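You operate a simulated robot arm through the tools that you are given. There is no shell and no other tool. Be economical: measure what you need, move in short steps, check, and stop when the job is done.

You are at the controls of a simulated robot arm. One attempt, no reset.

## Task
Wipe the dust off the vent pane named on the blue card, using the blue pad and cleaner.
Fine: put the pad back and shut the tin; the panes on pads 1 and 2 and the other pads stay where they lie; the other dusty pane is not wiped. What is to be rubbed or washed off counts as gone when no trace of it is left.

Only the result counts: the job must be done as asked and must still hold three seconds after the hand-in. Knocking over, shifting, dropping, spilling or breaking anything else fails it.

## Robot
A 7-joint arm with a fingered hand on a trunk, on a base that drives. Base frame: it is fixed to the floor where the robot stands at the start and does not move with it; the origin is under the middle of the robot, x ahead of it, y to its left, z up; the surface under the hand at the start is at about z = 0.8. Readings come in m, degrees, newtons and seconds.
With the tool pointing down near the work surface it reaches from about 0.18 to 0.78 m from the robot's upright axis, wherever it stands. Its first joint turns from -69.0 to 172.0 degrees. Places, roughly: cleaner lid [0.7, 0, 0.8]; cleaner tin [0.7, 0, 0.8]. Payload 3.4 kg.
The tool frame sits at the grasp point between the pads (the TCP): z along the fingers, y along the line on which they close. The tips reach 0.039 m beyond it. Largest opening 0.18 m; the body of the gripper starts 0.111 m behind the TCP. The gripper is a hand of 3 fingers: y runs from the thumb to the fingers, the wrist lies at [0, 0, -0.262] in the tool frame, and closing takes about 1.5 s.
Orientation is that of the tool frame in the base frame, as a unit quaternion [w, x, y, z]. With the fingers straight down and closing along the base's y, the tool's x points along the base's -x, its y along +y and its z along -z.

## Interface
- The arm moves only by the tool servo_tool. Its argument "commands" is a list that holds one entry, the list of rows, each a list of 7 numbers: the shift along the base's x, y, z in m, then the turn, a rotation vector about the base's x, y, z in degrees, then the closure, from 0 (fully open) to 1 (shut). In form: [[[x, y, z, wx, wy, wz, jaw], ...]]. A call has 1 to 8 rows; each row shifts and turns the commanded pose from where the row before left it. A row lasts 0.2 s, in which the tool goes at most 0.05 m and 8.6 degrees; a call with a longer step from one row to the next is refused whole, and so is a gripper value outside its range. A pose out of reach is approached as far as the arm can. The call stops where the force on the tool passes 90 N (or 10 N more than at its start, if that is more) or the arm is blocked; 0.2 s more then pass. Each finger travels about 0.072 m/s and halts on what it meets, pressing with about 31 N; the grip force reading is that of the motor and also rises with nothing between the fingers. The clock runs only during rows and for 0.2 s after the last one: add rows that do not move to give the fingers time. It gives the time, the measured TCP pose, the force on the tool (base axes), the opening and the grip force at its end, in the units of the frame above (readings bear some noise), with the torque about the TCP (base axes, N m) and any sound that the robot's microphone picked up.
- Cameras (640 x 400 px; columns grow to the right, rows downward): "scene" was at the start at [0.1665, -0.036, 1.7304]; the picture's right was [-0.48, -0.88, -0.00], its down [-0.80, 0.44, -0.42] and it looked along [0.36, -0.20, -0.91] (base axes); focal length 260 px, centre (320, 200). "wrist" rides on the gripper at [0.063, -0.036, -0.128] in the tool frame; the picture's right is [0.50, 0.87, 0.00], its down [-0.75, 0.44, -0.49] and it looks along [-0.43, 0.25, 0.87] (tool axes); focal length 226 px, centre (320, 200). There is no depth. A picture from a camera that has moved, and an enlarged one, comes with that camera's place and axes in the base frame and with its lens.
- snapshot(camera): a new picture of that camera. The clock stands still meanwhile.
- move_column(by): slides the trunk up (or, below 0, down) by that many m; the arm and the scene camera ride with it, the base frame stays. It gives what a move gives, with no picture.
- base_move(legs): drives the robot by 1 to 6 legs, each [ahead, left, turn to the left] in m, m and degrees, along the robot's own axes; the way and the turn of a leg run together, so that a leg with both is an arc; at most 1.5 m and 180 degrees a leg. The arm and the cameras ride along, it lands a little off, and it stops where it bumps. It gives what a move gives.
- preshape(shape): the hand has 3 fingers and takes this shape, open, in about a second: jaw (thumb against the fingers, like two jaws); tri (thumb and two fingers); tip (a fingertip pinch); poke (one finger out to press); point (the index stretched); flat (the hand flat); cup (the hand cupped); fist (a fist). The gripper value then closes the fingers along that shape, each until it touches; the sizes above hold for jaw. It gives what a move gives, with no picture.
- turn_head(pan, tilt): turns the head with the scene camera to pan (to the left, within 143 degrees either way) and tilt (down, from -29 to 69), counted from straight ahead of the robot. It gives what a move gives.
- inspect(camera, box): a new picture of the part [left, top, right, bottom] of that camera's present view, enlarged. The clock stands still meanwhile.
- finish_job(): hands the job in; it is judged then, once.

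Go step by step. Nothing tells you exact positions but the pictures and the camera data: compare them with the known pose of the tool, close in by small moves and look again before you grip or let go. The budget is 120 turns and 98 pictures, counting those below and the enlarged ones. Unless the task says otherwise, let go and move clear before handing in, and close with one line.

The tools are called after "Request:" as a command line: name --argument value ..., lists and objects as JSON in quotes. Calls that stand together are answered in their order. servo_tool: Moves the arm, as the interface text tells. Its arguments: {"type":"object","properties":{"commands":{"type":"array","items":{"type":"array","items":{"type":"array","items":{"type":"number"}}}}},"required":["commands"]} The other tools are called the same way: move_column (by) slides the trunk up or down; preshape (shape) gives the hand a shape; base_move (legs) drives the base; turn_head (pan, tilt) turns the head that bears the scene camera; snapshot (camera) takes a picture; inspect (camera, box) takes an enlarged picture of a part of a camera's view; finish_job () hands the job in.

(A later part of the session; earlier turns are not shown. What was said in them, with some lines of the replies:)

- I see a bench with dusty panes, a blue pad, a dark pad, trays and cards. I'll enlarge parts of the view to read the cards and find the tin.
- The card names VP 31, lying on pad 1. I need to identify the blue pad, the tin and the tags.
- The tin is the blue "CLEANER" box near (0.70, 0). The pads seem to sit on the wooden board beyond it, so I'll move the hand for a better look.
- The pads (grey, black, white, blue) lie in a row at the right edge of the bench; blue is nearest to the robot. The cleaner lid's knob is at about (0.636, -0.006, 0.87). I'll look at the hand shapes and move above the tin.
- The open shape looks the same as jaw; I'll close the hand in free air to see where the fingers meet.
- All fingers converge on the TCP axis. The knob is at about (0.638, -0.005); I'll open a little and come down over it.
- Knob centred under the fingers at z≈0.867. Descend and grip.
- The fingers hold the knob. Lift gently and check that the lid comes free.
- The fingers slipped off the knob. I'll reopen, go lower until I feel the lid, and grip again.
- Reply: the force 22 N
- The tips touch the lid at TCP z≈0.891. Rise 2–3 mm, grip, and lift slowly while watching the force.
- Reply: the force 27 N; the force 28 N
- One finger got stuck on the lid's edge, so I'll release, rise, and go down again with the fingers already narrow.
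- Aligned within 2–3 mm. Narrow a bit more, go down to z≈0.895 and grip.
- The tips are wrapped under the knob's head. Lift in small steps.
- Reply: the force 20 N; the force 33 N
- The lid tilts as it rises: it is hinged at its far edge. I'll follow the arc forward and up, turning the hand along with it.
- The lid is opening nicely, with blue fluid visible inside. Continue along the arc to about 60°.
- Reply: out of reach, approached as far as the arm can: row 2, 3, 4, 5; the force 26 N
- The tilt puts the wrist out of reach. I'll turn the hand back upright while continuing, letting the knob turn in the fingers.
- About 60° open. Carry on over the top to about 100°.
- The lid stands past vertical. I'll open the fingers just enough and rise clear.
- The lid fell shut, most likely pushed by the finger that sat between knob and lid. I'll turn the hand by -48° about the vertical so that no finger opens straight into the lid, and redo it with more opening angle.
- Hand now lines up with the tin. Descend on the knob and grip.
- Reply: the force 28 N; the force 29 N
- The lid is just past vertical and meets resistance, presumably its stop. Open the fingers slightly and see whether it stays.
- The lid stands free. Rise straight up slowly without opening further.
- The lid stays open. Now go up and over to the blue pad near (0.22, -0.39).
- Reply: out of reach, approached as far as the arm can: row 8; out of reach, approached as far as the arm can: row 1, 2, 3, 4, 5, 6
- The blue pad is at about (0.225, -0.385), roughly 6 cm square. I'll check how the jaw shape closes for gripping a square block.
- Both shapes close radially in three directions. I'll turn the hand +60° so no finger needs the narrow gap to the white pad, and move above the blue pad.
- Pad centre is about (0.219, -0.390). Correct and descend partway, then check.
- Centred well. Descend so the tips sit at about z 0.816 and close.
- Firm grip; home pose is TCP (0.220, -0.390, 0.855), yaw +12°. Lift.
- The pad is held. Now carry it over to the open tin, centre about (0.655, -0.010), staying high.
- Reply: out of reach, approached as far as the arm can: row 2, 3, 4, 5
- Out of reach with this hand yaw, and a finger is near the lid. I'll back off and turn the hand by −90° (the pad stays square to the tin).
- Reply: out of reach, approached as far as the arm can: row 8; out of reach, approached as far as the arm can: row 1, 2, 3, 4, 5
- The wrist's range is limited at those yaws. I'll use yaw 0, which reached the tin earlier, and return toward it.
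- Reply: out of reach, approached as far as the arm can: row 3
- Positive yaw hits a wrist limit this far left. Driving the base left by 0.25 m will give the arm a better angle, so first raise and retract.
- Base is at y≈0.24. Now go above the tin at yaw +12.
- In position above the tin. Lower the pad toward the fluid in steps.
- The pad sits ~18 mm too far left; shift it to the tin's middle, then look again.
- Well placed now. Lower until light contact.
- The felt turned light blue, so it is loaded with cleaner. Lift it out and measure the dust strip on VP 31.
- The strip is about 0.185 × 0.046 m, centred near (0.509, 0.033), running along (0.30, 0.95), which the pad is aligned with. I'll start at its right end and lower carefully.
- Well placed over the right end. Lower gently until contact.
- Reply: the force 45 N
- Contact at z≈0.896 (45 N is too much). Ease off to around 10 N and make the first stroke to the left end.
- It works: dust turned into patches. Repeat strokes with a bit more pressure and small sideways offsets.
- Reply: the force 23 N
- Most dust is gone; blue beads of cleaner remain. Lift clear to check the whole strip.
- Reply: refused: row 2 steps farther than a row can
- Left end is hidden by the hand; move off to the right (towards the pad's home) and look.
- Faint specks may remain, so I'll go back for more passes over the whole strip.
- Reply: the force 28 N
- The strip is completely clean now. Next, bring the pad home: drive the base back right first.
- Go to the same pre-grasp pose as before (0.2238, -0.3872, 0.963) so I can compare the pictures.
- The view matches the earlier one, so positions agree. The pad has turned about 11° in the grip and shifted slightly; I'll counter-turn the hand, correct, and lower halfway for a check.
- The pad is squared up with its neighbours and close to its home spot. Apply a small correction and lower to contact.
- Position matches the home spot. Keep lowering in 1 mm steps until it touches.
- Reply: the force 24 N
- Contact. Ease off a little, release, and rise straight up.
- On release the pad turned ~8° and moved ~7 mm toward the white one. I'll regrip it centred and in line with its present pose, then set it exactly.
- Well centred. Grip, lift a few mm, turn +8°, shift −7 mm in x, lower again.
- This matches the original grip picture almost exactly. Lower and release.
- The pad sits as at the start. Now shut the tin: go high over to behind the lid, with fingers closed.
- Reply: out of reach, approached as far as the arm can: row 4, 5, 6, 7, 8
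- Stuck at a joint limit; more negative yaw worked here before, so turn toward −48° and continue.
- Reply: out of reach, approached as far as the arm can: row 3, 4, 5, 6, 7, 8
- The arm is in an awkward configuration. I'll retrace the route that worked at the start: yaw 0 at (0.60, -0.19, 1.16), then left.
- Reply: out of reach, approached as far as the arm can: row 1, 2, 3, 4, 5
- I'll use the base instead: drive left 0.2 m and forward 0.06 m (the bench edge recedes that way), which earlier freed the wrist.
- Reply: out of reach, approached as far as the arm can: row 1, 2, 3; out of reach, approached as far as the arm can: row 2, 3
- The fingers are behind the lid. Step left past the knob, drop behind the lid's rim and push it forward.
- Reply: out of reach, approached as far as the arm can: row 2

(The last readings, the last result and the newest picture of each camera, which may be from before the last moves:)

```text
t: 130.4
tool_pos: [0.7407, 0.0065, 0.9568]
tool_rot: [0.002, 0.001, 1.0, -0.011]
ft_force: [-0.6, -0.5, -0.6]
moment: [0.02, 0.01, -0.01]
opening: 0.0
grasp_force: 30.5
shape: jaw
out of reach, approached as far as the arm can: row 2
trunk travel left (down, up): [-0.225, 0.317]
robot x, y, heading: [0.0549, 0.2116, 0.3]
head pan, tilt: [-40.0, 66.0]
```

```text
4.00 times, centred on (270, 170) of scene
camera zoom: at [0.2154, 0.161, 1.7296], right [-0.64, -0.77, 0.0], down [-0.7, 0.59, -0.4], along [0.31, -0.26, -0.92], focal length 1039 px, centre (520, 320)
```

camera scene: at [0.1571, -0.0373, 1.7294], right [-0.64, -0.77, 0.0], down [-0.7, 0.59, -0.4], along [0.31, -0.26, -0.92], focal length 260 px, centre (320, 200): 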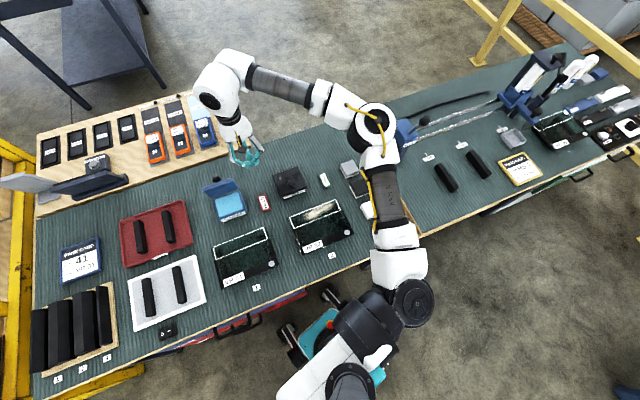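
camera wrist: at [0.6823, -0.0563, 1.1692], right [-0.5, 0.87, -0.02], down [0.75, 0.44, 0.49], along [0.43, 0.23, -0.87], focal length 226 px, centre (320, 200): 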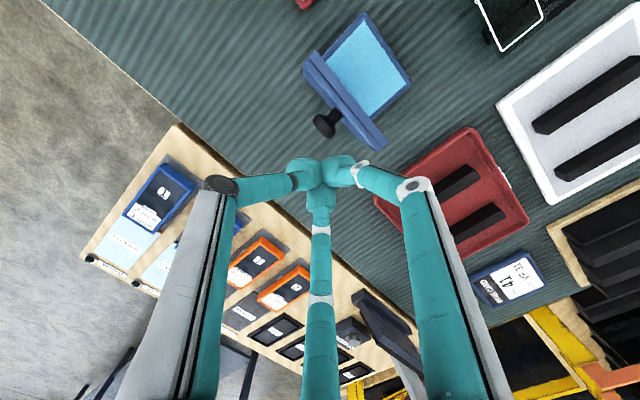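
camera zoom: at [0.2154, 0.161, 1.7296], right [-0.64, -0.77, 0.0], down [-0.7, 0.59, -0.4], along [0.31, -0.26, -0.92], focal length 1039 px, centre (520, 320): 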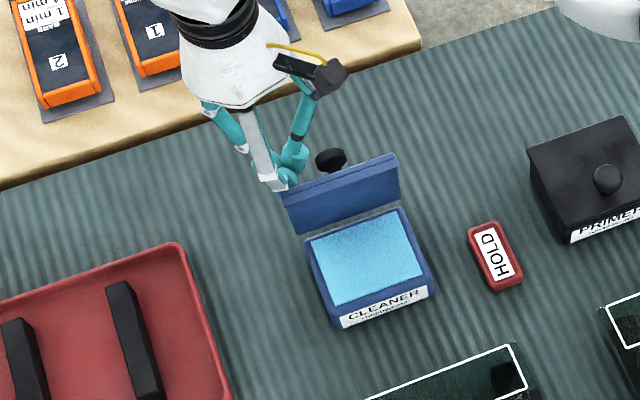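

Tips are behind the lid's left part. Push toward the front.

Request:
servo_tool --commands '[[[-0.008, -0.002, 0, 0, 0, 0, 1], [-0.008, 0, 0, 0, 0, 0, 1], [-0.008, 0, 0, 0, 0, 0, 1], [-0.008, 0, 0, 0, 0, 0, 1], [-0.008, 0, 0, 0, 0, 0, 1], [-0.008, 0, 0, 0, 0, 0, 1], [0, 0, 0, 0, 0, 0, 1]]]'

Request:
inspect --camera "scene" --box '[200, 120, 340, 220]'

```text
t: 132.0
tool_pos: [0.6928, 0.0044, 0.9576]
tool_rot: [0.001, 0.002, 1.0, -0.01]
ft_force: [0.5, -0.3, -0.1]
moment: [-0.01, -0.01, -0.05]
opening: 0.0
grasp_force: 30.9
shape: jaw
trunk travel left (down, up): [-0.225, 0.317]
robot x, y, heading: [0.0547, 0.2123, 0.1]
head pan, tilt: [-40.0, 66.0]
```

```text
4.00 times, centred on (270, 170) of scene
camera zoom: at [0.2162, 0.1613, 1.7294], right [-0.64, -0.77, 0.0], down [-0.7, 0.59, -0.4], along [0.31, -0.26, -0.92], focal length 1039 px, centre (520, 320)
```

zoom: 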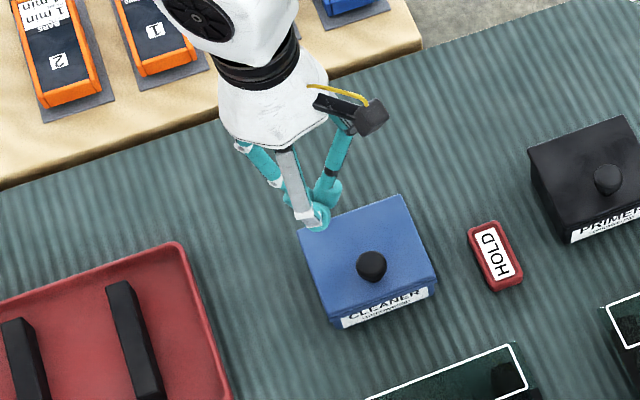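

The tin is shut. Rise clear and check the whole bench once more.

Request:
servo_tool --commands '[[[0, 0, 0.04, 0, 0, 0, 1], [0, 0, 0.05, 0, 0, 0, 0.8], [-0.01, 0.02, 0.04, 0, 0, 0, 0.5], [-0.01, 0.03, 0.02, 0, 0, 0, 0.5], [0, 0.03, 0, 0, 0, 0, 0.5], [0, 0, 0, 0, 0, 0, 0.5]]]'

Request:
inspect --camera "scene" --box '[200, 120, 440, 270]'

Request:
inspect --camera "scene" --box '[260, 170, 350, 230]'

```text
t: 133.4
tool_pos: [0.6597, 0.0684, 1.1103]
tool_rot: [0.0, 0.004, 1.0, -0.01]
ft_force: [-0.1, -1.0, 0.4]
moment: [-0.02, 0.01, 0.0]
opening: 0.0893
grasp_force: 0.0
shape: jaw
out of reach, approached as far as the arm can: row 5
trunk travel left (down, up): [-0.225, 0.317]
robot x, y, heading: [0.0592, 0.2092, 0.1]
head pan, tilt: [-40.0, 66.0]
```

```text
2.67 times, centred on (320, 195) of scene
camera zoom: at [0.2159, 0.1615, 1.7295], right [-0.64, -0.77, 0.0], down [-0.7, 0.59, -0.4], along [0.31, -0.26, -0.92], focal length 692 px, centre (320, 213)
```

zoom: 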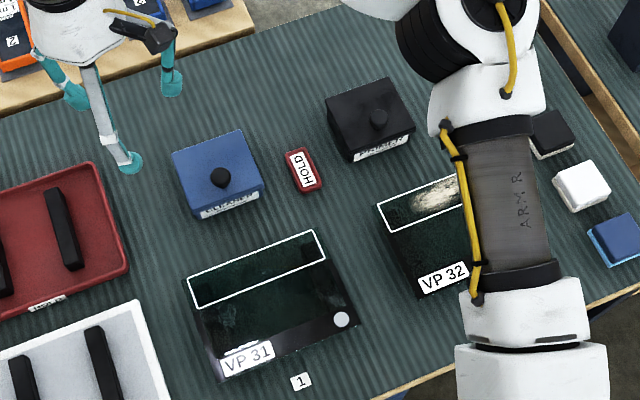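

```text
6.67 times, centred on (305, 200) of scene
camera zoom: at [0.2159, 0.1615, 1.7295], right [-0.64, -0.77, 0.0], down [-0.7, 0.59, -0.4], along [0.31, -0.26, -0.92], focal length 1731 px, centre (420, 200)
```

zoom: 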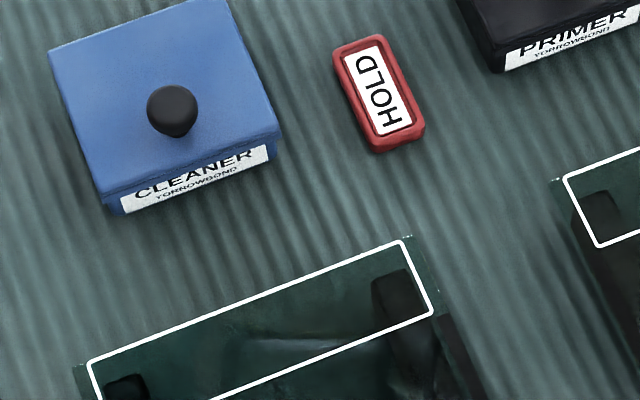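

VP 31's strip is clean, the tin is shut, the pad is back in its row, VP 32 is still dusty and untouched, and the hand is clear. Handing in.

Request:
finish_job

```text
The job is handed in.
```

I wiped VP 31's dust strip with the blue pad and cleaner until no trace of dust showed. The blue pad is back within a few millimetres of its starting place, the cleaner tin is shut, and VP 32 was not wiped.
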